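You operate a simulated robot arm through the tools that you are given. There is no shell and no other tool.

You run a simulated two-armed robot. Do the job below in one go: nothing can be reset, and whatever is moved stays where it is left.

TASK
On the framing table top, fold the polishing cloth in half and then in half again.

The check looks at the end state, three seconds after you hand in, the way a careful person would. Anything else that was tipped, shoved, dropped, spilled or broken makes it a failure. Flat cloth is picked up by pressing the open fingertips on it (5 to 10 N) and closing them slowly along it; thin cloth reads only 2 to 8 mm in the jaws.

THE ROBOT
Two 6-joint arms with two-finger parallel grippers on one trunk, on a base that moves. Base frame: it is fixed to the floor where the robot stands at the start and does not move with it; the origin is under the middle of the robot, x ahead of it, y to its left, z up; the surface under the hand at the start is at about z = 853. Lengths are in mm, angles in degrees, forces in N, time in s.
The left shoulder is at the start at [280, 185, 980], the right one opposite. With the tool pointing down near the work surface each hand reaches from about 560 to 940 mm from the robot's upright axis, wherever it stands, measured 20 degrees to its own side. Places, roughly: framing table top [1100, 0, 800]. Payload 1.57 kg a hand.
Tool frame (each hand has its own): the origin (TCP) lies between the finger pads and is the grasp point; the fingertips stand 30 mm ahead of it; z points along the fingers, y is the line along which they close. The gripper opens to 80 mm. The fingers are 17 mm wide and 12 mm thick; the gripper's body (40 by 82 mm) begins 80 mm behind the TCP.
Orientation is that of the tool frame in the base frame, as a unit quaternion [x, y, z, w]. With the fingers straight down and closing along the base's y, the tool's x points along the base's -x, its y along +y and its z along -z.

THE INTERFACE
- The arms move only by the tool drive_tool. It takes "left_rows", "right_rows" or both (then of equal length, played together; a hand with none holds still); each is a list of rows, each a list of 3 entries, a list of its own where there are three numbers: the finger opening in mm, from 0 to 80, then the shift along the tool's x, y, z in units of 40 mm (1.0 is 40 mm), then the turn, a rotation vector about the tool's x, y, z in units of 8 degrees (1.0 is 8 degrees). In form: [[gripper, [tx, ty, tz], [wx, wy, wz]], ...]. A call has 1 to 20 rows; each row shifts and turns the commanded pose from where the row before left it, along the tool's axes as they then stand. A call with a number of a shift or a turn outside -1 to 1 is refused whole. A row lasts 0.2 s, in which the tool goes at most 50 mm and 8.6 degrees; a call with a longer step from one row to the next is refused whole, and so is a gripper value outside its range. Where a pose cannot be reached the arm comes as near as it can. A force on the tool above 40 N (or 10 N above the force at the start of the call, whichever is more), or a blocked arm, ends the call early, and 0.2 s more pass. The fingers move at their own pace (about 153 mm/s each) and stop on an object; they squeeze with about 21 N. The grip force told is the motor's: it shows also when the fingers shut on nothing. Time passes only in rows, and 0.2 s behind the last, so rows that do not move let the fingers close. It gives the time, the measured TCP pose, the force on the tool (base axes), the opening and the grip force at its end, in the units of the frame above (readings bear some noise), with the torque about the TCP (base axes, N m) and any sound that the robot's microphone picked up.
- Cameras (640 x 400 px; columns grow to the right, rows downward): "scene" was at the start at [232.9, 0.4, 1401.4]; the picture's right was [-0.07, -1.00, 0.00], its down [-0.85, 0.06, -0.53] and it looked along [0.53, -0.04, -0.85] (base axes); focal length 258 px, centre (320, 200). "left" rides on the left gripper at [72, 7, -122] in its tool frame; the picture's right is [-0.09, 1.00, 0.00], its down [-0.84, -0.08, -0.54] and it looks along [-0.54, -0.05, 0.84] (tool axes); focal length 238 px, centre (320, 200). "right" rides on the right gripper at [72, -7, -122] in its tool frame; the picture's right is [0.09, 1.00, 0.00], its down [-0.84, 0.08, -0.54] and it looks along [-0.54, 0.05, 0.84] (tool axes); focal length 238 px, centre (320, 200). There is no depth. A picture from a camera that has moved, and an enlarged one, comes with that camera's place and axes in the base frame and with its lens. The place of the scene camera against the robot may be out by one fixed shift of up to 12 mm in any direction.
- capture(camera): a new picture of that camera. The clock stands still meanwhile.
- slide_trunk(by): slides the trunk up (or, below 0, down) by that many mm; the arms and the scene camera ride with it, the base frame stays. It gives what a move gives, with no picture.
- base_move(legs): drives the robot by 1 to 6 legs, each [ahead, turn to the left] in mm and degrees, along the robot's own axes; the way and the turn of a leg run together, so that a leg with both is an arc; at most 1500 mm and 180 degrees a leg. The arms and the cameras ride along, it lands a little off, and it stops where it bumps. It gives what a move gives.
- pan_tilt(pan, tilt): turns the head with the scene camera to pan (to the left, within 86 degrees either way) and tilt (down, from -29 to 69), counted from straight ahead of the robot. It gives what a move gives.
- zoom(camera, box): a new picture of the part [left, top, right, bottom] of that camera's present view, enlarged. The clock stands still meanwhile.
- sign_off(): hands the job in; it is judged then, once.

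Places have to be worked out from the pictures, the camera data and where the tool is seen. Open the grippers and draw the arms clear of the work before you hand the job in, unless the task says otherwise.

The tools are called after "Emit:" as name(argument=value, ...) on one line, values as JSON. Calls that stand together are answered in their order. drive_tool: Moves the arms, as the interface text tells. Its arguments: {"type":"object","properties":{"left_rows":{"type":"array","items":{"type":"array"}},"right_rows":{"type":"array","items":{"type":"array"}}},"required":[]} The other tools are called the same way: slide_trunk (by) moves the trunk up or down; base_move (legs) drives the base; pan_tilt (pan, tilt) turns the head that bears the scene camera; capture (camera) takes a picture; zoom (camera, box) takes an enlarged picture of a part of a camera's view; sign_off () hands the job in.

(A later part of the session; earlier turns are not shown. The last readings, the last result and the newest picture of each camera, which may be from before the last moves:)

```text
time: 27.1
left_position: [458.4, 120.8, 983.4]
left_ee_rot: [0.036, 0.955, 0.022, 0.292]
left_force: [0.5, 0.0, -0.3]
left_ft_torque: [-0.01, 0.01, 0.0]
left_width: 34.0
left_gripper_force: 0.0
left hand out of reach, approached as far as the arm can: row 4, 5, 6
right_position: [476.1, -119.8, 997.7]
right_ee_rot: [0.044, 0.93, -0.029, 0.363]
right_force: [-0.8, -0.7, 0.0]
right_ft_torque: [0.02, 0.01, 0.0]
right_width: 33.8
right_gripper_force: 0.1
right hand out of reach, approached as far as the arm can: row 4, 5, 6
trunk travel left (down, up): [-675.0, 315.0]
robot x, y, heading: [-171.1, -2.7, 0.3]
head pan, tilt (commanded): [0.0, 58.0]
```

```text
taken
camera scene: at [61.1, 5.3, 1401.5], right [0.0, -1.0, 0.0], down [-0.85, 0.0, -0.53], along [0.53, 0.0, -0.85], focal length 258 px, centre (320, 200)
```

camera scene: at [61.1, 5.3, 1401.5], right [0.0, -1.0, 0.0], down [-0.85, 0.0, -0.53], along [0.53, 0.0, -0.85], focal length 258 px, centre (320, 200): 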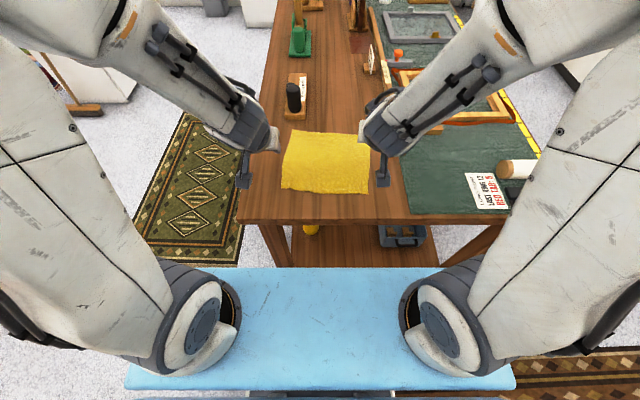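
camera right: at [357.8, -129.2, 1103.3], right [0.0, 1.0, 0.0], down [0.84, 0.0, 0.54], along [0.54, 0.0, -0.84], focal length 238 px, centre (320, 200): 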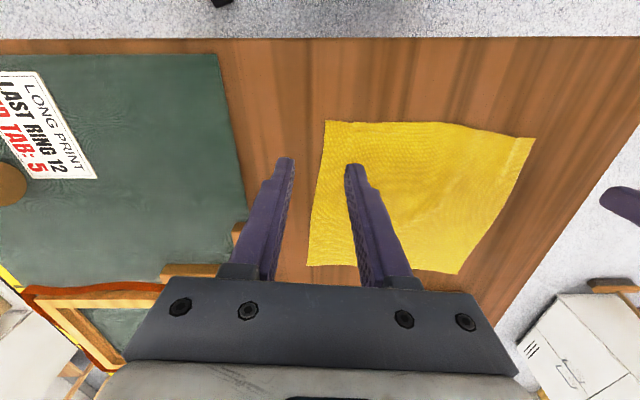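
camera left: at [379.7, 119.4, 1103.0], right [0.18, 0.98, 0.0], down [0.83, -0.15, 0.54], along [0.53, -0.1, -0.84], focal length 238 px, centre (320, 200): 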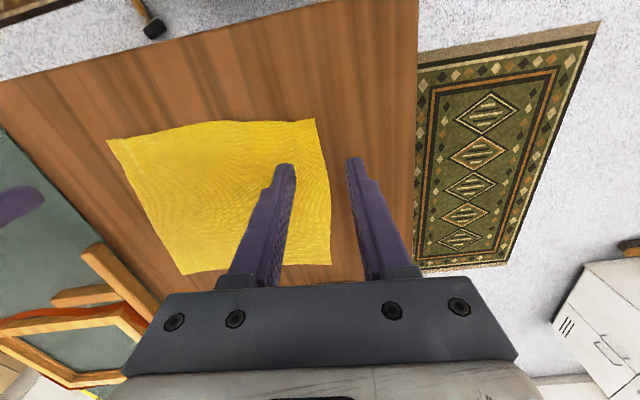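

Only about 30–40° of tilt is reachable this close in; backing the base up while carrying the cloth will allow more. I'll turn both hands back to vertical and raise them a little.

Emit:
drive_tool(left_rows=[[34, [0, 0, 0], [0, 1, 0]], [34, [0, 0, 0], [0, 1, 0]], [34, [0, 0, 0], [0, 1, 0]], [34, [0, 0, 0], [0, 1, 0]], [34, [0, 0, 0], [0, 1, 0]], [34, [0, 0, 0], [0, 1, 0]], [34, [0, 0, 0], [0, 0, 0]]], right_rows=[[34, [0, 0, 0], [0, 1, 0]], [34, [0, 0, 0], [0, 1, 0]], [34, [0, 0, 0], [0, 1, 0]], [34, [0, 0, 0], [0, 1, 0]], [34, [0, 0, 0], [0, 1, 0]], [34, [0, 0, 0], [0, 1, 0]], [34, [0, 0, 0], [0, 0, 0]]])

```text
time: 28.7
left_position: [463.4, 129.6, 984.5]
left_ee_rot: [0.014, 0.997, 0.05, -0.05]
left_force: [0.3, 0.2, 0.0]
left_ft_torque: [-0.03, 0.0, 0.0]
left_width: 33.9
left_gripper_force: 0.1
left hand out of reach, approached as far as the arm can: row 1, 2
right_position: [477.2, -122.7, 998.2]
right_ee_rot: [0.055, 0.998, -0.013, 0.002]
right_force: [1.1, -0.1, 0.2]
right_ft_torque: [0.02, 0.0, -0.02]
right_width: 34.1
right_gripper_force: 0.1
right hand out of reach, approached as far as the arm can: row 2
trunk travel left (down, up): [-675.0, 315.0]
robot x, y, heading: [-171.5, 0.8, 0.1]
head pan, tilt (commanded): [0.0, 58.0]
```

The commanded poses drifted slightly, so I'll correct both hands back to vertical with the cloth's heading, then move over the far corners at z≈930 with 22 mm openings.

Emit:
drive_tool(left_rows=[[22, [0, 0, 0], [0.341, -0.3745, 0.2355]], [22, [0, 0, 0], [0.341, -0.3745, 0.2355]], [22, [-0.822, -0.213, 0.1], [0, 0, 0]], [22, [-0.822, -0.213, 0.1], [0, 0, 0]], [22, [-0.822, -0.213, 0.1], [0, 0, 0]], [22, [-0.822, -0.213, 0.1], [0, 0, 0]], [22, [-0.822, -0.213, 0.2], [0, 0, 0]], [22, [-0.822, -0.213, 0.2], [0, 0, 0]], [22, [0, 0, 0.4], [0, 0, 0]], [22, [0, 0, 0], [0, 0, 0]]], right_rows=[[22, [0, 0, 0], [-0.0925, 0.0185, -0.0575]], [22, [0, 0, 0], [-0.0925, 0.0185, -0.0575]], [22, [-0.677, 0.052, 0.2], [0, 0, 0]], [22, [-0.677, 0.052, 0.2], [0, 0, 0]], [22, [-0.677, 0.052, 0.2], [0, 0, 0]], [22, [-0.677, 0.052, 0.2], [0, 0, 0]], [22, [-0.677, 0.052, 0.2], [0, 0, 0]], [22, [-0.677, 0.052, 0.2], [0, 0, 0]], [22, [0, 0, 0.4], [0, 0, 0]], [22, [0, 0, 0], [0, 0, 0]]])

Emit:
capture(camera="left")

Emit:
capture(camera="right")

Emit:
capture(camera="scene")

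```text
time: 30.9
left_position: [654.8, 59.2, 936.0]
left_ee_rot: [0.047, 0.999, 0.0, 0.002]
left_force: [0.3, -1.0, -0.3]
left_ft_torque: [-0.01, 0.03, 0.0]
left_width: 22.1
left_gripper_force: 0.0
right_position: [640.3, -125.7, 934.7]
right_ee_rot: [0.046, 0.999, 0.0, 0.001]
right_force: [1.0, -0.1, -0.3]
right_ft_torque: [-0.02, 0.01, -0.01]
right_width: 22.0
right_gripper_force: 0.1
trunk travel left (down, up): [-675.0, 315.0]
robot x, y, heading: [-171.7, 3.2, 0.2]
head pan, tilt (commanded): [0.0, 58.0]
```

```text
taken
camera left: at [583.1, 72.0, 1057.1], right [0.19, 0.98, 0.0], down [0.82, -0.16, 0.54], along [0.54, -0.1, -0.84], focal length 238 px, centre (320, 200)
```

left: 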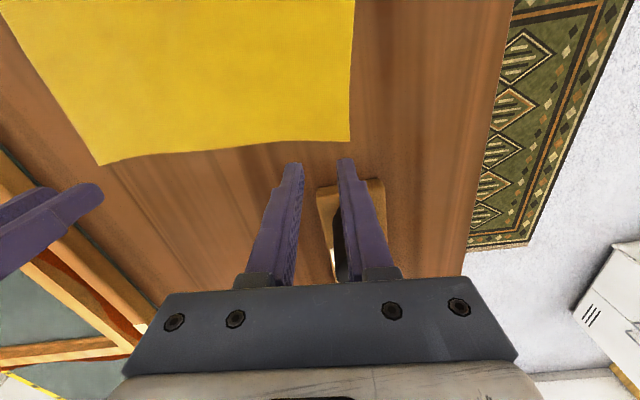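

```text
taken
camera right: at [568.2, -125.2, 1056.8], right [0.0, 1.0, 0.0], down [0.84, 0.0, 0.54], along [0.54, 0.0, -0.84], focal length 238 px, centre (320, 200)
```

right: 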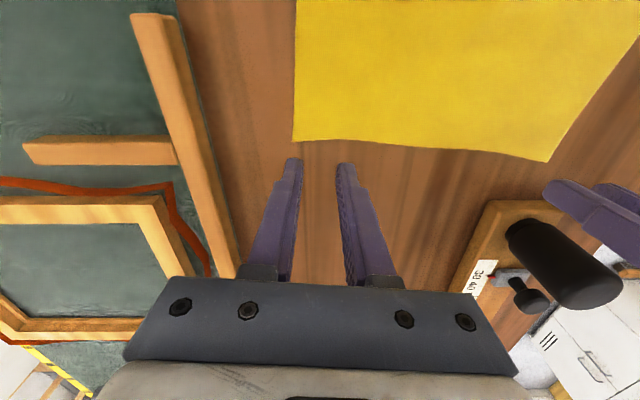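

```text
taken
camera scene: at [61.2, 5.2, 1401.5], right [0.0, -1.0, 0.0], down [-0.85, 0.0, -0.53], along [0.53, 0.0, -0.85], focal length 258 px, centre (320, 200)
```

scene: 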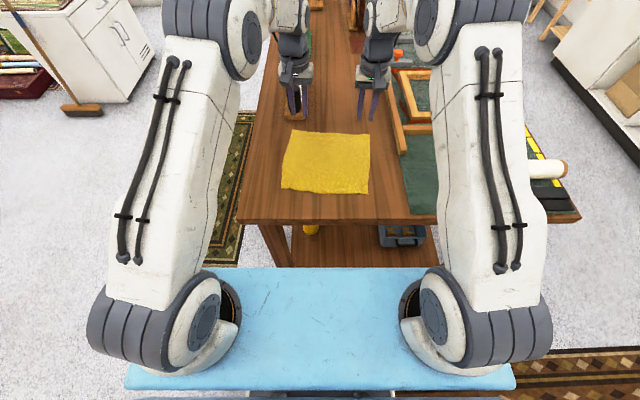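

Refined far corners: FL (657, 84.5), FR (638, −148); edge lies ≈2–4 mm short of my TCPs. I'll shift the hands slightly back so the fingers overlap the edge by ≈9 mm and lower to just above contact (TCP z≈884).

Emit:
drive_tool(left_rows=[[22, [0.0625, 0, 0.5], [0, 0, 0]], [22, [0, 0, 0.5], [0, 0, 0]], [22, [0, 0, 0.3], [0, 0, 0]], [22, [0, 0, 0], [0, 0, 0]]], right_rows=[[22, [0.1075, 0, 0.5], [0, 0, 0]], [22, [0, 0, 0.5], [0, 0, 0]], [22, [0, 0, 0.26], [0, 0, 0]], [22, [0, 0, 0], [0, 0, 0]]])

Emit:
zoom(camera="left", box=[220, 80, 440, 217])

Emit:
zoom(camera="right", box=[220, 80, 440, 217])

```text
time: 31.9
left_position: [653.8, 60.7, 883.6]
left_ee_rot: [0.047, 0.999, 0.0, 0.002]
left_force: [0.2, 0.7, 0.0]
left_ft_torque: [0.0, 0.01, 0.02]
left_width: 22.0
left_gripper_force: 0.0
right_position: [635.9, -124.3, 883.5]
right_ee_rot: [0.046, 0.999, 0.0, 0.0]
right_force: [0.1, 0.6, -0.4]
right_ft_torque: [0.04, 0.02, 0.01]
right_width: 22.0
right_gripper_force: 0.1
trunk travel left (down, up): [-675.0, 315.0]
robot x, y, heading: [-169.7, 3.2, 0.3]
head pan, tilt (commanded): [0.0, 58.0]
```

```text
2.91 times, centred on (330, 148) of left
camera zoom: at [580.8, 73.3, 1004.8], right [0.19, 0.98, 0.0], down [0.82, -0.16, 0.55], along [0.54, -0.1, -0.84], focal length 693 px, centre (291, 350)
```

zoom: 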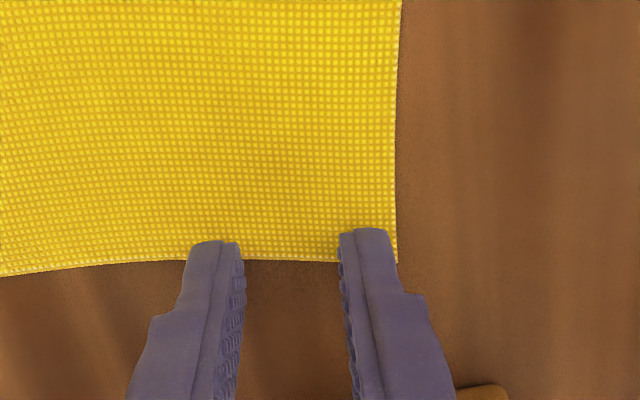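

```text
2.91 times, centred on (330, 148) of right
camera zoom: at [564.1, -124.4, 1006.6], right [0.0, 1.0, 0.0], down [0.84, 0.0, 0.54], along [0.54, 0.0, -0.84], focal length 693 px, centre (291, 350)
```

zoom: 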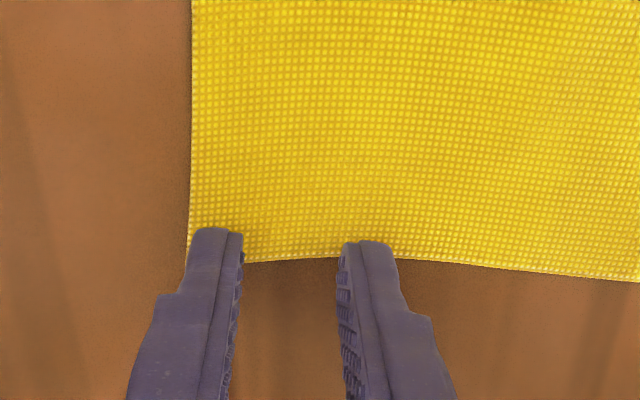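

The fingertips overlap the edge by only ~5–6 mm; I'll move both 2 mm further onto the cloth and begin stepping down to contact.

Emit:
drive_tool(left_rows=[[22, [0.06, 0, 0], [0, 0, 0]], [22, [0, 0, 0.03], [0, 0, 0]], [22, [0, 0, 0], [0, 0, 0]], [22, [0, 0, 0], [0, 0, 0]]], right_rows=[[22, [0.06, 0, 0], [0, 0, 0]], [22, [0, 0, 0.03], [0, 0, 0]], [22, [0, 0, 0], [0, 0, 0]], [22, [0, 0, 0], [0, 0, 0]]])

Emit:
drive_tool(left_rows=[[22, [0, 0, 0.02], [0, 0, 0]], [22, [0, 0, 0], [0, 0, 0]], [22, [0, 0, 0], [0, 0, 0]]], right_rows=[[22, [0, 0, 0.02], [0, 0, 0]], [22, [0, 0, 0], [0, 0, 0]], [22, [0, 0, 0], [0, 0, 0]]])

```text
time: 32.9
left_position: [650.3, 59.5, 882.3]
left_ee_rot: [0.047, 0.999, 0.0, 0.002]
left_force: [-0.7, 0.1, 1.9]
left_ft_torque: [-0.02, -0.02, 0.01]
left_width: 22.0
left_gripper_force: 0.0
right_position: [635.2, -125.1, 883.0]
right_ee_rot: [0.047, 0.999, -0.001, 0.001]
right_force: [0.5, 0.1, 0.1]
right_ft_torque: [0.02, 0.0, 0.01]
right_width: 22.1
right_gripper_force: 0.1
trunk travel left (down, up): [-675.0, 315.0]
robot x, y, heading: [-172.0, -1.5, 0.0]
head pan, tilt (commanded): [0.0, 58.0]
```

```text
time: 33.7
left_position: [649.2, 61.4, 882.5]
left_ee_rot: [0.047, 0.999, -0.001, 0.002]
left_force: [-0.4, 0.5, -0.4]
left_ft_torque: [0.01, -0.02, 0.03]
left_width: 21.8
left_gripper_force: 0.0
right_position: [633.0, -124.7, 881.9]
right_ee_rot: [0.046, 0.999, 0.0, 0.001]
right_force: [0.3, -0.1, 0.9]
right_ft_torque: [0.02, -0.03, -0.02]
right_width: 21.9
right_gripper_force: 0.2
trunk travel left (down, up): [-675.0, 315.0]
robot x, y, heading: [-173.5, 2.9, 0.2]
head pan, tilt (commanded): [0.0, 58.0]
```

No contact yet; continuing down in 0.6 mm steps with settling.

Emit:
drive_tool(left_rows=[[22, [0, 0, 0.015], [0, 0, 0]], [22, [0, 0, 0], [0, 0, 0]], [22, [0, 0, 0], [0, 0, 0]]], right_rows=[[22, [0, 0, 0.015], [0, 0, 0]], [22, [0, 0, 0], [0, 0, 0]], [22, [0, 0, 0], [0, 0, 0]]])

Emit:
drive_tool(left_rows=[[22, [0, 0, 0.015], [0, 0, 0]], [22, [0, 0, 0], [0, 0, 0]], [22, [0, 0, 0], [0, 0, 0]]], right_rows=[[22, [0, 0, 0.015], [0, 0, 0]], [22, [0, 0, 0], [0, 0, 0]], [22, [0, 0, 0], [0, 0, 0]]])

```text
time: 34.5
left_position: [649.9, 59.8, 881.9]
left_ee_rot: [0.047, 0.999, 0.001, 0.0]
left_force: [-0.5, 0.1, 0.5]
left_ft_torque: [-0.01, -0.02, 0.02]
left_width: 22.0
left_gripper_force: 0.0
right_position: [633.2, -123.9, 881.7]
right_ee_rot: [0.046, 0.999, 0.0, 0.001]
right_force: [-1.1, -0.2, -0.9]
right_ft_torque: [-0.02, -0.02, 0.01]
right_width: 22.3
right_gripper_force: 0.0
trunk travel left (down, up): [-675.0, 315.0]
robot x, y, heading: [-175.4, -0.8, 0.4]
head pan, tilt (commanded): [0.0, 58.0]
```

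```text
time: 35.3
left_position: [650.0, 60.5, 881.3]
left_ee_rot: [0.048, 0.999, -0.001, 0.002]
left_force: [0.8, -0.3, 2.3]
left_ft_torque: [-0.02, 0.01, 0.02]
left_width: 22.1
left_gripper_force: 0.1
right_position: [634.0, -124.6, 882.3]
right_ee_rot: [0.046, 0.999, 0.0, 0.0]
right_force: [-0.2, -0.3, -1.0]
right_ft_torque: [-0.03, 0.01, -0.02]
right_width: 22.2
right_gripper_force: 0.1
trunk travel left (down, up): [-675.0, 315.0]
robot x, y, heading: [-176.4, -0.2, 0.2]
head pan, tilt (commanded): [0.0, 58.0]
```

Left is just touching (2.3 N), right not yet. Left 0.4 mm more, right 0.8 mm more.

Emit:
drive_tool(left_rows=[[22, [0, 0, 0.01], [0, 0, 0]], [22, [0, 0, 0], [0, 0, 0]], [22, [0, 0, 0], [0, 0, 0]]], right_rows=[[22, [0, 0, 0.02], [0, 0, 0]], [22, [0, 0, 0], [0, 0, 0]], [22, [0, 0, 0], [0, 0, 0]]])

Emit:
drive_tool(left_rows=[[22, [0, 0, 0], [0, 0, 0]], [22, [0, 0, 0], [0, 0, 0]]], right_rows=[[22, [0, 0, 0.01], [0, 0, 0]], [22, [0, 0, 0], [0, 0, 0]]])

```text
time: 36.1
left_position: [649.5, 61.4, 881.7]
left_ee_rot: [0.047, 0.999, 0.001, 0.002]
left_force: [0.8, 0.3, 2.3]
left_ft_torque: [0.01, -0.03, -0.01]
left_width: 21.9
left_gripper_force: 0.1
right_position: [632.8, -125.0, 880.5]
right_ee_rot: [0.045, 0.999, 0.001, 0.002]
right_force: [-0.3, 0.2, 4.7]
right_ft_torque: [0.0, -0.01, 0.02]
right_width: 22.2
right_gripper_force: 0.1
trunk travel left (down, up): [-675.0, 315.0]
robot x, y, heading: [-169.0, -3.9, 0.1]
head pan, tilt (commanded): [0.0, 58.0]
```

```text
time: 36.7
left_position: [651.5, 60.1, 881.1]
left_ee_rot: [0.047, 0.999, 0.0, 0.002]
left_force: [0.2, 1.4, 3.5]
left_ft_torque: [-0.01, -0.03, 0.02]
left_width: 22.2
left_gripper_force: 0.0
right_position: [633.1, -124.3, 880.6]
right_ee_rot: [0.047, 0.999, 0.002, 0.002]
right_force: [1.2, -1.1, 8.1]
right_ft_torque: [-0.04, 0.01, -0.01]
right_width: 22.3
right_gripper_force: 0.0
trunk travel left (down, up): [-675.0, 315.0]
robot x, y, heading: [-168.6, 2.2, 0.2]
head pan, tilt (commanded): [0.0, 58.0]
```

Right at 8 N, left at 3.5 N; I'll press the left 0.5 mm more and start closing slowly.

Emit:
drive_tool(left_rows=[[22, [0, 0, 0.012], [0, 0, 0]], [22, [0, 0, 0], [0, 0, 0]], [20, [0, 0, 0], [0, 0, 0]], [18, [0, 0, 0], [0, 0, 0]], [16, [0, 0, 0], [0, 0, 0]]], right_rows=[[22, [0, 0, 0], [0, 0, 0]], [22, [0, 0, 0], [0, 0, 0]], [20, [0, 0, 0], [0, 0, 0]], [18, [0, 0, 0], [0, 0, 0]], [16, [0, 0, 0], [0, 0, 0]]])

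Emit:
zoom(camera="left", box=[220, 80, 440, 217])

Emit:
zoom(camera="right", box=[220, 80, 440, 217])

```text
time: 37.9
left_position: [650.1, 59.4, 881.0]
left_ee_rot: [0.047, 0.999, 0.001, 0.003]
left_force: [0.5, -1.5, 6.8]
left_ft_torque: [-0.04, 0.06, 0.02]
left_width: 15.6
left_gripper_force: 0.2
right_position: [632.8, -124.4, 881.2]
right_ee_rot: [0.046, 0.999, 0.001, 0.002]
right_force: [-0.4, 1.6, 10.9]
right_ft_torque: [0.06, 0.01, 0.03]
right_width: 15.1
right_gripper_force: 0.1
trunk travel left (down, up): [-675.0, 315.0]
robot x, y, heading: [-170.7, -3.8, 0.3]
head pan, tilt (commanded): [0.0, 58.0]
```

```text
2.91 times, centred on (330, 148) of left
camera zoom: at [577.9, 73.0, 1002.2], right [0.19, 0.98, 0.0], down [0.82, -0.16, 0.55], along [0.54, -0.1, -0.84], focal length 693 px, centre (291, 350)
```

zoom: 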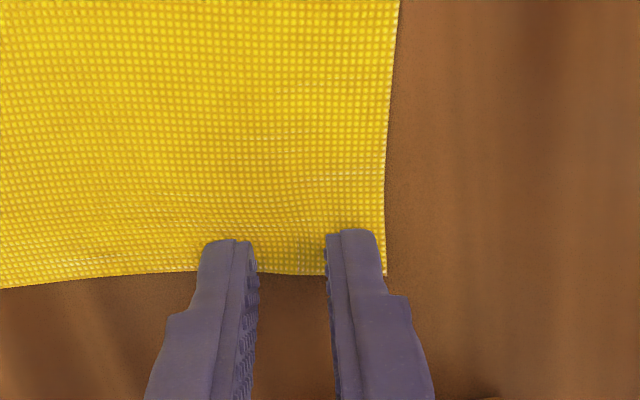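

```text
2.91 times, centred on (330, 148) of right
camera zoom: at [560.8, -124.0, 1003.5], right [0.0, 1.0, 0.0], down [0.84, 0.0, 0.54], along [0.54, 0.0, -0.84], focal length 693 px, centre (291, 350)
```

zoom: 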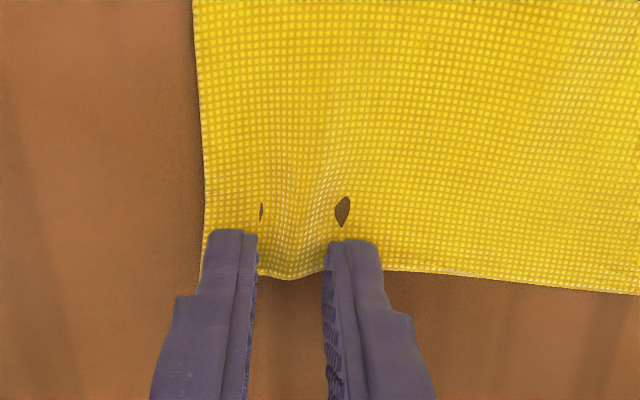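

Buckling has started on both sides. I'll continue closing slowly to 8 mm, easing the right up 0.1 mm.

Emit:
drive_tool(left_rows=[[14, [0, 0, 0], [0, 0, 0]], [12, [0, 0, 0], [0, 0, 0]], [10, [0, 0, 0], [0, 0, 0]], [8, [0, 0, 0], [0, 0, 0]]], right_rows=[[14, [0, 0, -0.003], [0, 0, 0]], [12, [0, 0, 0], [0, 0, 0]], [10, [0, 0, 0], [0, 0, 0]], [8, [0, 0, 0], [0, 0, 0]]])

Emit:
zoom(camera="left", box=[220, 80, 440, 217])

Emit:
zoom(camera="right", box=[220, 80, 440, 217])

```text
time: 38.9
left_position: [649.4, 60.1, 881.8]
left_ee_rot: [0.048, 0.999, 0.0, 0.003]
left_force: [-0.5, -0.3, 7.3]
left_ft_torque: [-0.04, 0.01, 0.04]
left_width: 8.1
left_gripper_force: 0.2
right_position: [632.6, -126.0, 882.1]
right_ee_rot: [0.046, 0.999, 0.001, 0.002]
right_force: [0.3, 1.6, 11.2]
right_ft_torque: [0.03, 0.02, 0.0]
right_width: 6.7
right_gripper_force: 0.0
trunk travel left (down, up): [-675.0, 315.0]
robot x, y, heading: [-173.9, 2.1, 0.1]
head pan, tilt (commanded): [0.0, 58.0]
```

```text
2.91 times, centred on (330, 148) of left
camera zoom: at [577.9, 73.0, 1002.2], right [0.19, 0.98, 0.0], down [0.82, -0.16, 0.55], along [0.54, -0.1, -0.84], focal length 693 px, centre (291, 350)
```

zoom: 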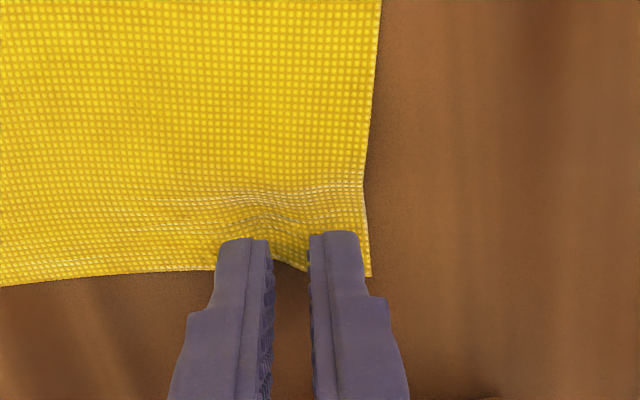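

```text
2.91 times, centred on (330, 148) of right
camera zoom: at [560.7, -124.3, 1003.5], right [0.0, 1.0, 0.0], down [0.84, 0.0, 0.54], along [0.54, 0.0, -0.84], focal length 693 px, centre (291, 350)
```

zoom: 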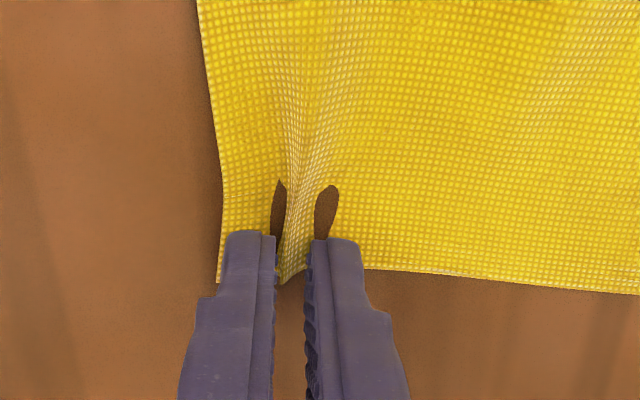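

The right has a clear ridge; the left's ridge is less deep in the jaws. I'll finish closing and read the widths.

Emit:
drive_tool(left_rows=[[6, [0, 0, 0], [0, 0, 0]], [4, [0, 0, 0], [0, 0, 0]], [2, [0, 0, 0], [0, 0, 0]], [0, [0, 0, 0], [0, 0, 0]], [0, [0, 0, 0], [0, 0, 0]]], right_rows=[[6, [0, 0, 0], [0, 0, 0]], [4, [0, 0, 0], [0, 0, 0]], [2, [0, 0, 0], [0, 0, 0]], [0, [0, 0, 0], [0, 0, 0]], [0, [0, 0, 0], [0, 0, 0]]])

Emit:
zoom(camera="left", box=[220, 80, 440, 217])

Emit:
zoom(camera="right", box=[220, 80, 440, 217])

```text
time: 40.1
left_position: [650.1, 60.7, 881.7]
left_ee_rot: [0.047, 0.999, 0.0, 0.003]
left_force: [0.3, -0.7, 9.5]
left_ft_torque: [0.01, 0.05, 0.02]
left_width: 0.1
left_gripper_force: 20.8
right_position: [632.5, -125.0, 881.3]
right_ee_rot: [0.046, 0.999, 0.001, 0.002]
right_force: [-0.3, 1.0, 10.8]
right_ft_torque: [0.01, 0.04, 0.01]
right_width: 1.8
right_gripper_force: 21.3
trunk travel left (down, up): [-675.0, 315.0]
robot x, y, heading: [-175.0, 1.8, 0.1]
head pan, tilt (commanded): [0.0, 58.0]
```

```text
2.91 times, centred on (330, 148) of left
camera zoom: at [577.8, 73.0, 1002.2], right [0.19, 0.98, 0.0], down [0.82, -0.16, 0.55], along [0.54, -0.1, -0.84], focal length 693 px, centre (291, 350)
```

zoom: 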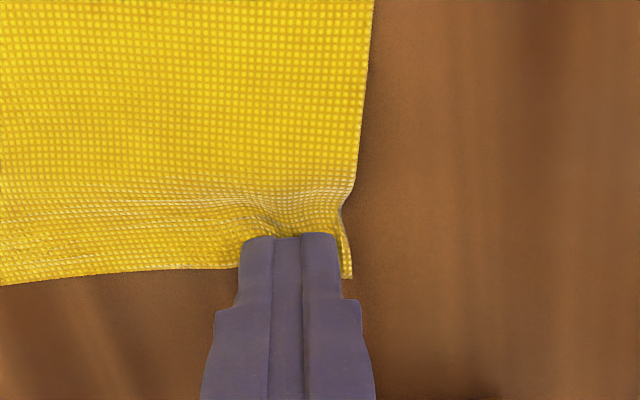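

```text
2.91 times, centred on (330, 148) of right
camera zoom: at [560.6, -124.3, 1003.5], right [0.0, 1.0, 0.0], down [0.84, 0.0, 0.54], along [0.54, 0.0, -0.84], focal length 693 px, centre (291, 350)
```

zoom: 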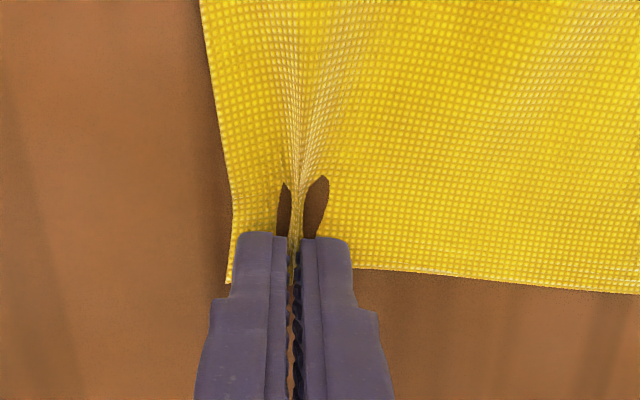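

The right corner is gripped (1.8 mm) but the left jaws closed on nothing (0.1 mm). I'll reopen the left slowly under pressure to spread the corner back, keeping the right as is.

Emit:
drive_tool(left_rows=[[3, [0, 0, 0], [0, 0, 0]], [6, [0, 0, 0], [0, 0, 0]], [9, [0, 0, 0], [0, 0, 0]], [12, [0, 0, 0], [0, 0, 0]], [15, [0, 0, 0], [0, 0, 0]], [18, [0, 0, 0], [0, 0, 0]], [21, [0, 0, 0], [0, 0, 0]], [24, [0, 0, 0], [0, 0, 0]], [28, [0, 0, 0], [0, 0, 0]], [32, [0, 0, 0], [0, 0, 0]], [32, [0, 0, -0.1], [0, 0, 0]], [32, [0, 0, -0.15], [0, 0, 0]]])

Emit:
zoom(camera="left", box=[220, 80, 440, 217])

```text
time: 42.7
left_position: [648.8, 60.5, 890.8]
left_ee_rot: [0.047, 0.999, 0.0, 0.001]
left_force: [-0.3, 0.2, -0.4]
left_ft_torque: [-0.03, -0.02, -0.01]
left_width: 31.8
left_gripper_force: 0.1
right_position: [634.1, -125.2, 882.0]
right_ee_rot: [0.046, 0.999, 0.001, 0.002]
right_force: [-1.9, 0.8, 13.5]
right_ft_torque: [-0.01, 0.08, 0.0]
right_width: 1.9
right_gripper_force: 20.6
trunk travel left (down, up): [-675.0, 315.0]
robot x, y, heading: [-170.9, -1.6, 0.2]
head pan, tilt (commanded): [0.0, 58.0]
```

```text
2.91 times, centred on (330, 148) of left
camera zoom: at [577.6, 73.1, 1011.4], right [0.19, 0.98, 0.0], down [0.82, -0.16, 0.54], along [0.54, -0.1, -0.84], focal length 693 px, centre (291, 350)
```

zoom: 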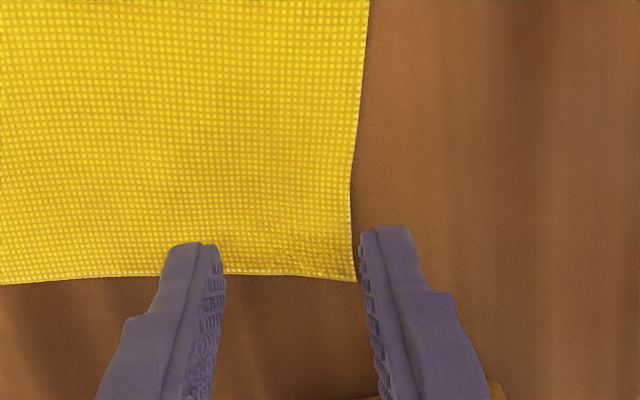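

The left corner moved inward to about (660, 75). I'll reposition the left hand 11 mm toward the middle and 3 mm deeper onto the cloth, opening 26, and lower close to contact.

Emit:
drive_tool(left_rows=[[26, [0.08, -0.287, 0], [0, 0, 0]], [26, [0, 0, 0.1], [0, 0, 0]], [26, [0, 0, 0.1], [0, 0, 0]], [26, [0, 0, 0], [0, 0, 0]]])

Emit:
zoom(camera="left", box=[220, 80, 440, 217])

```text
time: 43.7
left_position: [645.6, 49.5, 882.8]
left_ee_rot: [0.047, 0.999, 0.0, 0.002]
left_force: [-0.2, -0.2, 0.3]
left_ft_torque: [0.0, -0.02, -0.01]
left_width: 26.1
left_gripper_force: 0.1
right_position: [631.8, -123.9, 881.2]
right_ee_rot: [0.047, 0.999, 0.001, 0.002]
right_force: [-1.8, -1.3, 14.1]
right_ft_torque: [-0.01, 0.12, 0.0]
right_width: 1.9
right_gripper_force: 20.8
trunk travel left (down, up): [-675.0, 315.0]
robot x, y, heading: [-173.7, 1.0, 0.1]
head pan, tilt (commanded): [0.0, 58.0]
```

```text
2.91 times, centred on (330, 148) of left
camera zoom: at [573.5, 62.4, 1003.5], right [0.19, 0.98, 0.0], down [0.82, -0.16, 0.55], along [0.54, -0.1, -0.84], focal length 693 px, centre (291, 350)
```

zoom: 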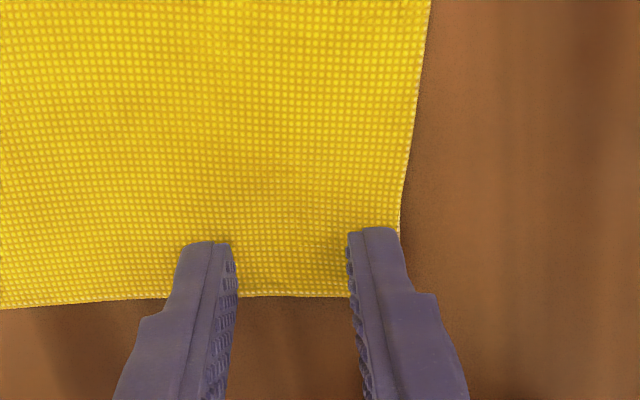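

Overlap is now ≈13 mm. Step down to contact.

Emit:
drive_tool(left_rows=[[26, [0, 0, 0.04], [0, 0, 0]], [26, [0, 0, 0], [0, 0, 0]], [26, [0, 0, 0], [0, 0, 0]]])

Emit:
drive_tool(left_rows=[[26, [0, 0, 0.01], [0, 0, 0]], [26, [0, 0, 0], [0, 0, 0]], [26, [0, 0, 0], [0, 0, 0]]])

```text
time: 44.5
left_position: [645.6, 49.5, 880.8]
left_ee_rot: [0.048, 0.999, 0.0, 0.002]
left_force: [-0.3, 0.8, 2.5]
left_ft_torque: [0.0, 0.03, 0.02]
left_width: 25.9
left_gripper_force: 0.0
right_position: [632.8, -123.6, 881.0]
right_ee_rot: [0.046, 0.999, 0.001, 0.002]
right_force: [-1.5, -0.7, 12.9]
right_ft_torque: [-0.02, 0.09, 0.03]
right_width: 1.8
right_gripper_force: 20.8
trunk travel left (down, up): [-675.0, 315.0]
robot x, y, heading: [-172.8, -0.4, 0.3]
head pan, tilt (commanded): [0.0, 58.0]
```

```text
time: 45.3
left_position: [645.5, 49.4, 881.9]
left_ee_rot: [0.048, 0.999, 0.0, 0.003]
left_force: [-1.0, 0.8, 7.7]
left_ft_torque: [0.06, 0.07, 0.01]
left_width: 26.1
left_gripper_force: 0.1
right_position: [632.7, -125.2, 880.6]
right_ee_rot: [0.047, 0.999, 0.0, 0.002]
right_force: [-0.2, 0.7, 11.5]
right_ft_torque: [-0.02, 0.06, -0.01]
right_width: 2.0
right_gripper_force: 20.8
trunk travel left (down, up): [-675.0, 315.0]
robot x, y, heading: [-170.4, 0.1, 0.2]
head pan, tilt (commanded): [0.0, 58.0]
```

Left pressing at 7.7 N, good. Closing slowly, 2 mm per row.

Emit:
drive_tool(left_rows=[[24, [0, 0, 0], [0, 0, 0]], [22, [0, 0, 0], [0, 0, 0]], [20, [0, 0, 0], [0, 0, 0]], [18, [0, 0, 0], [0, 0, 0]], [16, [0, 0, 0], [0, 0, 0]], [14, [0, 0, 0], [0, 0, 0]]])

Emit:
zoom(camera="left", box=[220, 80, 440, 217])

```text
time: 46.7
left_position: [645.3, 49.5, 881.7]
left_ee_rot: [0.047, 0.999, -0.001, 0.002]
left_force: [-0.2, -0.9, 10.8]
left_ft_torque: [-0.02, 0.03, 0.01]
left_width: 13.8
left_gripper_force: 0.0
right_position: [631.3, -124.6, 881.0]
right_ee_rot: [0.046, 0.999, 0.001, 0.002]
right_force: [0.1, 0.5, 9.1]
right_ft_torque: [0.03, 0.01, 0.03]
right_width: 1.8
right_gripper_force: 21.2
trunk travel left (down, up): [-675.0, 315.0]
robot x, y, heading: [-169.7, 0.8, -0.0]
head pan, tilt (commanded): [0.0, 58.0]
```

```text
2.91 times, centred on (330, 148) of left
camera zoom: at [573.8, 61.9, 1002.1], right [0.19, 0.98, 0.0], down [0.82, -0.16, 0.55], along [0.54, -0.1, -0.84], focal length 693 px, centre (291, 350)
```

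zoom: 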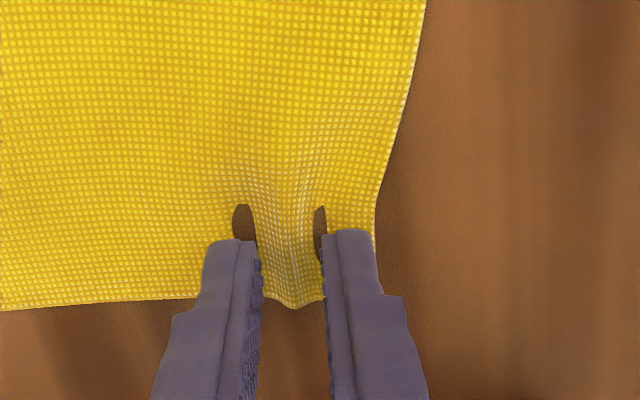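

A proper ridge now stands between the left fingers. Finishing the close.

Emit:
drive_tool(left_rows=[[12, [0, 0, 0], [0, 0, 0]], [10, [0, 0, 0], [0, 0, 0]], [8, [0, 0, 0], [0, 0, 0]], [6, [0, 0, 0], [0, 0, 0]], [4, [0, 0, 0], [0, 0, 0]], [2, [0, 0, 0], [0, 0, 0]], [0, [0, 0, 0], [0, 0, 0]], [0, [0, 0, 0], [0, 0, 0]]])

Emit:
zoom(camera="left", box=[220, 80, 440, 217])

```text
time: 48.5
left_position: [645.4, 49.8, 881.3]
left_ee_rot: [0.047, 0.999, 0.0, 0.002]
left_force: [-0.8, -5.8, 12.9]
left_ft_torque: [-0.16, 0.06, -0.03]
left_width: 1.9
left_gripper_force: 21.1
right_position: [632.2, -124.4, 881.4]
right_ee_rot: [0.046, 0.999, 0.0, 0.002]
right_force: [0.8, 5.6, 8.2]
right_ft_torque: [0.17, -0.03, -0.03]
right_width: 1.8
right_gripper_force: 21.0
trunk travel left (down, up): [-675.0, 315.0]
robot x, y, heading: [-167.6, 0.9, -0.2]
head pan, tilt (commanded): [0.0, 58.0]
```

```text
2.91 times, centred on (330, 148) of left
camera zoom: at [573.7, 61.7, 1002.1], right [0.19, 0.98, 0.0], down [0.82, -0.16, 0.55], along [0.54, -0.1, -0.84], focal length 693 px, centre (291, 350)
```

zoom: 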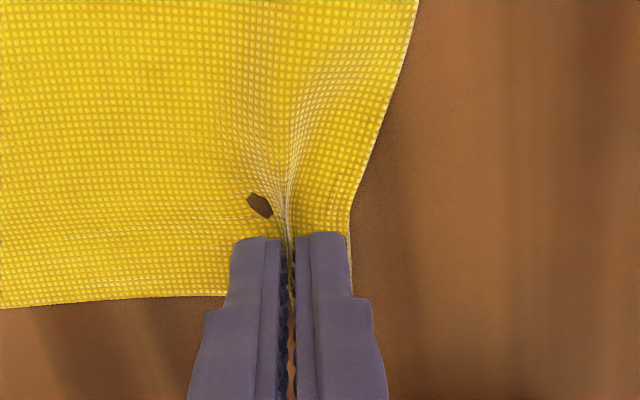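

Both far corners are held (1.9 / 1.8 mm). I'll first ease the sideways tension by 2 mm each and lift the edge slowly along the first part of the folding arc (≈54 mm back, 90 mm up), then check the grips.

Emit:
drive_tool(left_rows=[[0, [0, -0.05, -0.05], [0, 0, 0]], [0, [0.02, 0, -0.2], [0, 0, 0]], [0, [0.02, 0, -0.22], [0, 0, 0]], [0, [0.06, 0, -0.22], [0, 0, 0]], [0, [0.06, 0, -0.22], [0, 0, 0]], [0, [0.1, 0, -0.21], [0, 0, 0]], [0, [0.1, 0, -0.21], [0, 0, 0]], [0, [0.14, 0, -0.19], [0, 0, 0]], [0, [0.14, 0, -0.19], [0, 0, 0]], [0, [0.17, 0, -0.16], [0, 0, 0]], [0, [0.17, 0, -0.16], [0, 0, 0]], [0, [0.19, 0, -0.13], [0, 0, 0]], [0, [0.19, 0, -0.13], [0, 0, 0]], [0, [0, 0, 0], [0, 0, 0]]], right_rows=[[0, [0, 0.05, -0.05], [0, 0, 0]], [0, [0.02, 0, -0.2], [0, 0, 0]], [0, [0.02, 0, -0.22], [0, 0, 0]], [0, [0.06, 0, -0.22], [0, 0, 0]], [0, [0.06, 0, -0.22], [0, 0, 0]], [0, [0.1, 0, -0.21], [0, 0, 0]], [0, [0.1, 0, -0.21], [0, 0, 0]], [0, [0.14, 0, -0.19], [0, 0, 0]], [0, [0.14, 0, -0.19], [0, 0, 0]], [0, [0.17, 0, -0.16], [0, 0, 0]], [0, [0.17, 0, -0.16], [0, 0, 0]], [0, [0.19, 0, -0.13], [0, 0, 0]], [0, [0.19, 0, -0.13], [0, 0, 0]], [0, [0, 0, 0], [0, 0, 0]]])

Emit:
capture(camera="left")

Emit:
capture(camera="right")

Emit:
zoom(camera="scene", box=[220, 60, 440, 197])

```text
time: 51.5
left_position: [591.0, 52.8, 972.2]
left_ee_rot: [0.047, 0.999, 0.001, 0.002]
left_force: [0.4, -1.3, 0.5]
left_ft_torque: [-0.05, 0.0, 0.05]
left_width: 2.0
left_gripper_force: 21.4
right_position: [579.1, -118.4, 972.7]
right_ee_rot: [0.046, 0.999, 0.001, 0.001]
right_force: [-0.4, 1.0, -0.9]
right_ft_torque: [0.04, -0.01, 0.0]
right_width: 1.9
right_gripper_force: 21.0
trunk travel left (down, up): [-675.0, 315.0]
robot x, y, heading: [-172.7, -0.9, 0.2]
head pan, tilt (commanded): [0.0, 58.0]
```

```text
taken
camera left: at [519.2, 65.2, 1092.4], right [0.19, 0.98, 0.0], down [0.82, -0.16, 0.55], along [0.54, -0.1, -0.84], focal length 238 px, centre (320, 200)
```

left: 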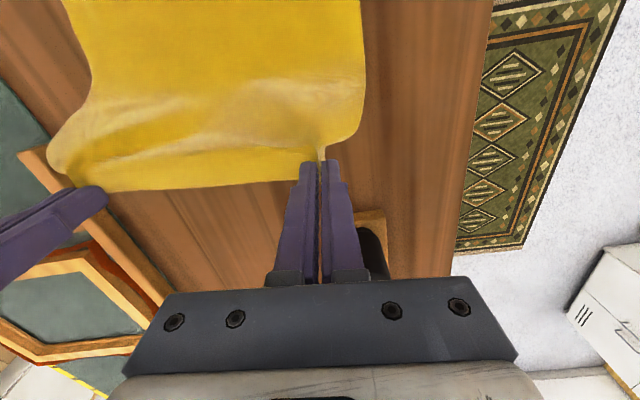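

```text
taken
camera right: at [506.9, -117.5, 1094.5], right [0.0, 1.0, 0.0], down [0.84, 0.0, 0.54], along [0.54, 0.0, -0.84], focal length 238 px, centre (320, 200)
```

right: 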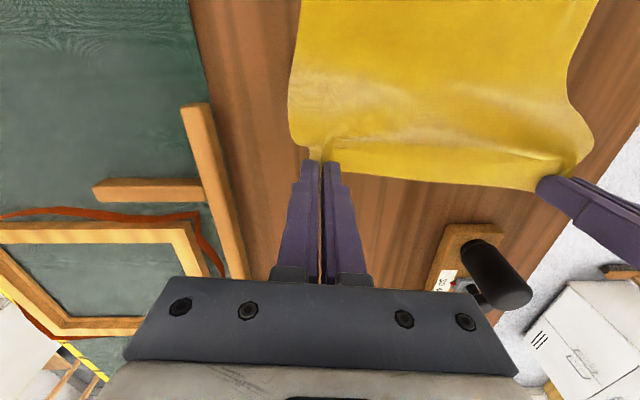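

```text
2.91 times, centred on (330, 128) of scene
camera zoom: at [61.0, 5.3, 1401.5], right [0.0, -1.0, 0.0], down [-0.85, 0.0, -0.53], along [0.53, 0.0, -0.85], focal length 750 px, centre (291, 408)
```

zoom: 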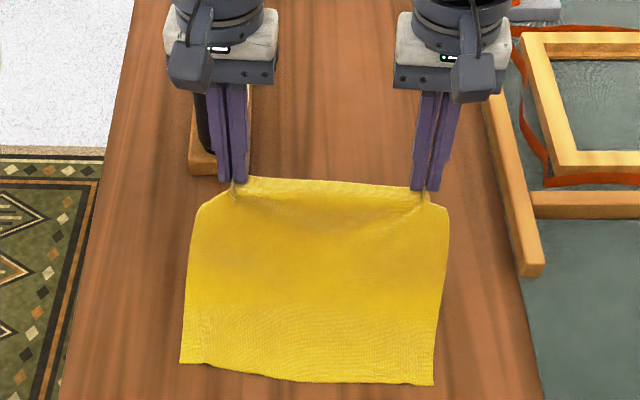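

The edge is lifted cleanly with both grips holding. Now I'll carry it toward the near side by backing the base 110 mm at this height.

Emit:
base_move(legs=[[-110, 0]])

Emit:
capture(camera="scene")

Emit:
capture(camera="left")

```text
time: 52.7
left_position: [480.3, 52.8, 970.5]
left_ee_rot: [0.048, 0.999, 0.0, 0.002]
left_force: [-0.2, -1.8, -0.5]
left_ft_torque: [-0.05, -0.02, 0.0]
left_width: 1.8
left_gripper_force: 21.1
right_position: [469.1, -117.5, 972.1]
right_ee_rot: [0.046, 0.999, 0.0, 0.0]
right_force: [0.3, 0.5, -0.4]
right_ft_torque: [0.02, 0.01, 0.02]
right_width: 1.7
right_gripper_force: 21.1
trunk travel left (down, up): [-675.0, 315.0]
robot x, y, heading: [-284.9, 1.3, 0.2]
head pan, tilt (commanded): [0.0, 58.0]
```

```text
taken
camera scene: at [-49.1, 5.0, 1401.4], right [0.0, -1.0, 0.0], down [-0.85, 0.0, -0.53], along [0.53, 0.0, -0.85], focal length 258 px, centre (320, 200)
```

scene: 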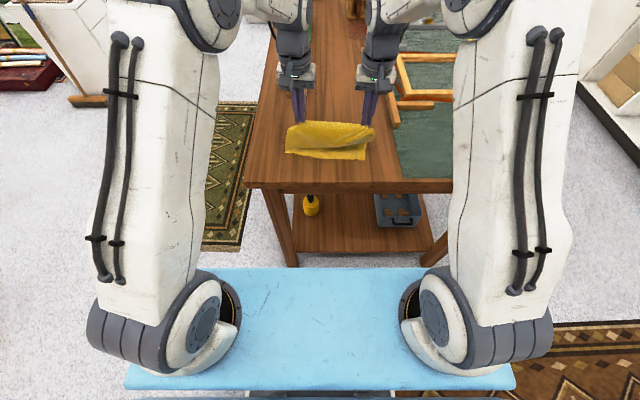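

```text
taken
camera left: at [409.2, 64.7, 1092.1], right [0.19, 0.98, 0.0], down [0.82, -0.16, 0.55], along [0.54, -0.1, -0.84], focal length 238 px, centre (320, 200)
```

left: 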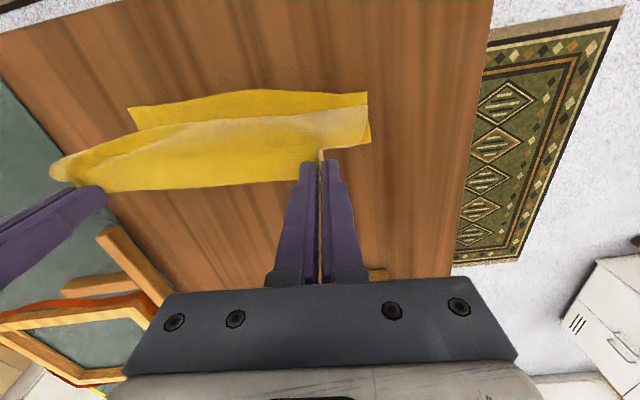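

Grips still hold and the flap is coming over. To gain room for a steep forward tilt, I'll extend the arms 100 mm forward and then back the base another 100 mm.

Emit:
drive_tool(left_rows=[[0, [-0.4, 0, 0], [0, 0, 0]], [0, [-0.4, 0, 0], [0, 0, 0]], [0, [-0.4, 0, 0], [0, 0, 0]], [0, [-0.4, 0, 0], [0, 0, 0]], [0, [-0.4, 0, 0], [0, 0, 0]], [0, [-0.5, 0, 0], [0, 0, 0]]], right_rows=[[0, [-0.4, 0, 0], [0, 0, 0]], [0, [-0.4, 0, 0], [0, 0, 0]], [0, [-0.4, 0, 0], [0, 0, 0]], [0, [-0.4, 0, 0], [0, 0, 0]], [0, [-0.4, 0, 0], [0, 0, 0]], [0, [-0.5, 0, 0], [0, 0, 0]]])

Emit:
base_move(legs=[[-100, 0]])

Emit:
capture(camera="left")

Emit:
capture(camera="right")

Emit:
capture(camera="scene")

```text
time: 54.1
left_position: [579.7, 42.6, 970.9]
left_ee_rot: [0.047, 0.999, 0.001, 0.001]
left_force: [-0.6, -2.0, -0.2]
left_ft_torque: [-0.06, -0.03, 0.01]
left_width: 1.5
left_gripper_force: 20.4
right_position: [568.5, -128.5, 972.6]
right_ee_rot: [0.046, 0.999, 0.001, 0.001]
right_force: [0.1, 2.1, -1.5]
right_ft_torque: [0.04, -0.05, 0.01]
right_width: 1.8
right_gripper_force: 20.6
trunk travel left (down, up): [-675.0, 315.0]
robot x, y, heading: [-283.4, 1.0, -0.2]
head pan, tilt (commanded): [0.0, 58.0]
```

```text
time: 55.3
left_position: [478.9, 42.2, 971.8]
left_ee_rot: [0.047, 0.999, -0.001, 0.002]
left_force: [0.4, -1.5, 0.0]
left_ft_torque: [-0.06, 0.01, 0.02]
left_width: 1.8
left_gripper_force: 20.7
right_position: [464.6, -128.2, 970.6]
right_ee_rot: [0.046, 0.999, 0.001, 0.001]
right_force: [0.2, 2.5, -0.3]
right_ft_torque: [0.05, -0.01, -0.01]
right_width: 2.1
right_gripper_force: 20.7
trunk travel left (down, up): [-675.0, 315.0]
robot x, y, heading: [-382.6, -1.3, 0.0]
head pan, tilt (commanded): [0.0, 58.0]
```

```text
taken
camera left: at [407.0, 55.2, 1092.3], right [0.19, 0.98, 0.0], down [0.82, -0.16, 0.55], along [0.54, -0.1, -0.84], focal length 238 px, centre (320, 200)
```

left: 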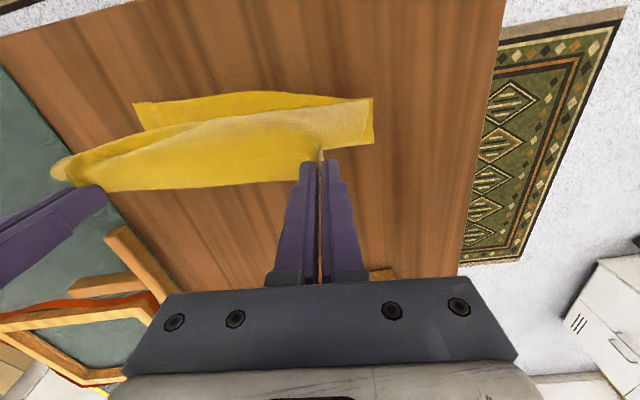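

```text
taken
camera right: at [394.4, -127.9, 1094.0], right [0.0, 1.0, 0.0], down [0.84, 0.0, 0.54], along [0.54, 0.0, -0.84], focal length 238 px, centre (320, 200)
```

right: 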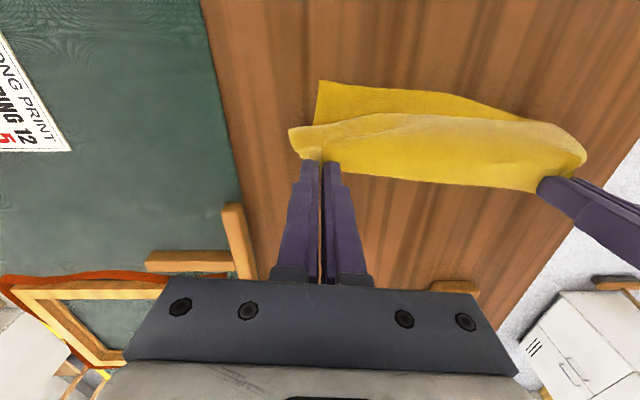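

```text
taken
camera scene: at [-150.8, 5.0, 1401.4], right [0.0, -1.0, 0.0], down [-0.85, 0.0, -0.53], along [0.53, 0.0, -0.85], focal length 258 px, centre (320, 200)
```

scene: 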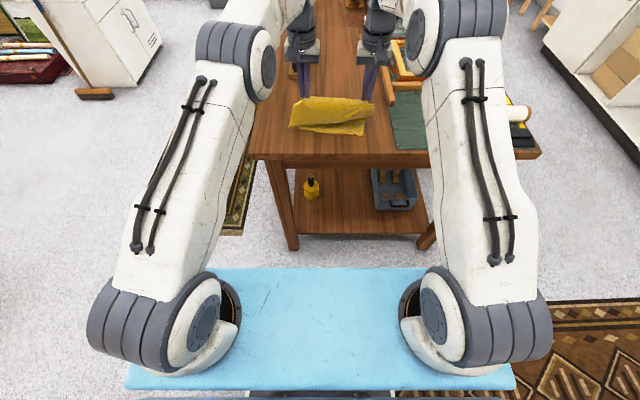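

The grips hold and the base is at x≈−383. I'll zoom in to see exactly how the flap and the near edge lie before lowering.

Emit:
zoom(camera="scene", box=[270, 70, 400, 151])

Emit:
zoom(camera="left", box=[40, 60, 400, 240])

Emit:
zoom(camera="right", box=[270, 50, 610, 240])

```text
4.92 times, centred on (335, 110) of scene
camera zoom: at [-150.8, 5.0, 1401.4], right [0.0, -1.0, 0.0], down [-0.85, 0.0, -0.53], along [0.53, 0.0, -0.85], focal length 1270 px, centre (246, 641)
```

zoom: 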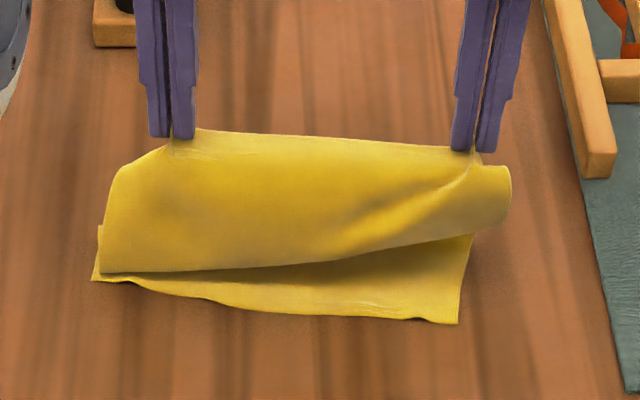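

```text
1.78 times, centred on (220, 150) of left
camera zoom: at [407.0, 55.2, 1092.3], right [0.19, 0.98, 0.0], down [0.82, -0.16, 0.55], along [0.54, -0.1, -0.84], focal length 424 px, centre (498, 289)
```

zoom: 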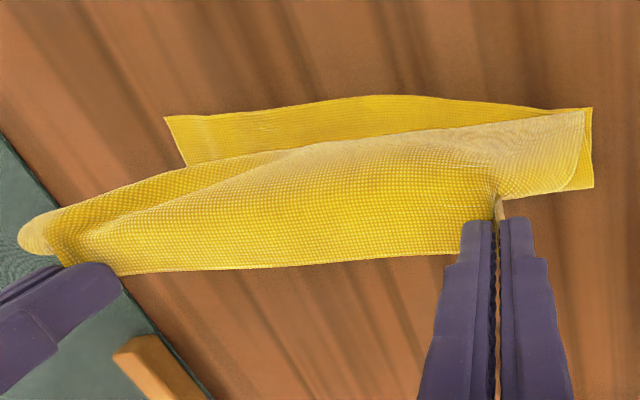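

```text
1.88 times, centred on (440, 145) of right
camera zoom: at [394.4, -127.9, 1094.0], right [0.0, 1.0, 0.0], down [0.84, 0.0, 0.54], along [0.54, 0.0, -0.84], focal length 449 px, centre (94, 304)
```

zoom: 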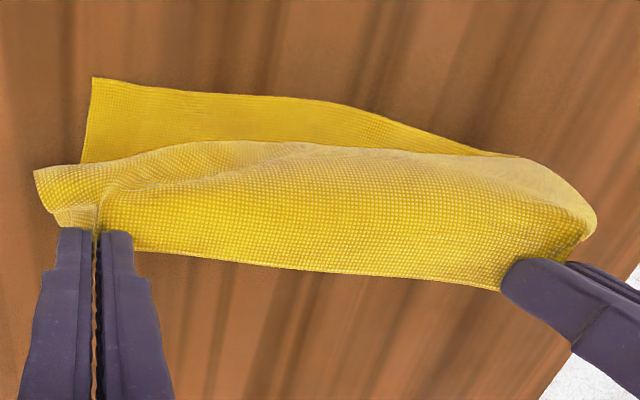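

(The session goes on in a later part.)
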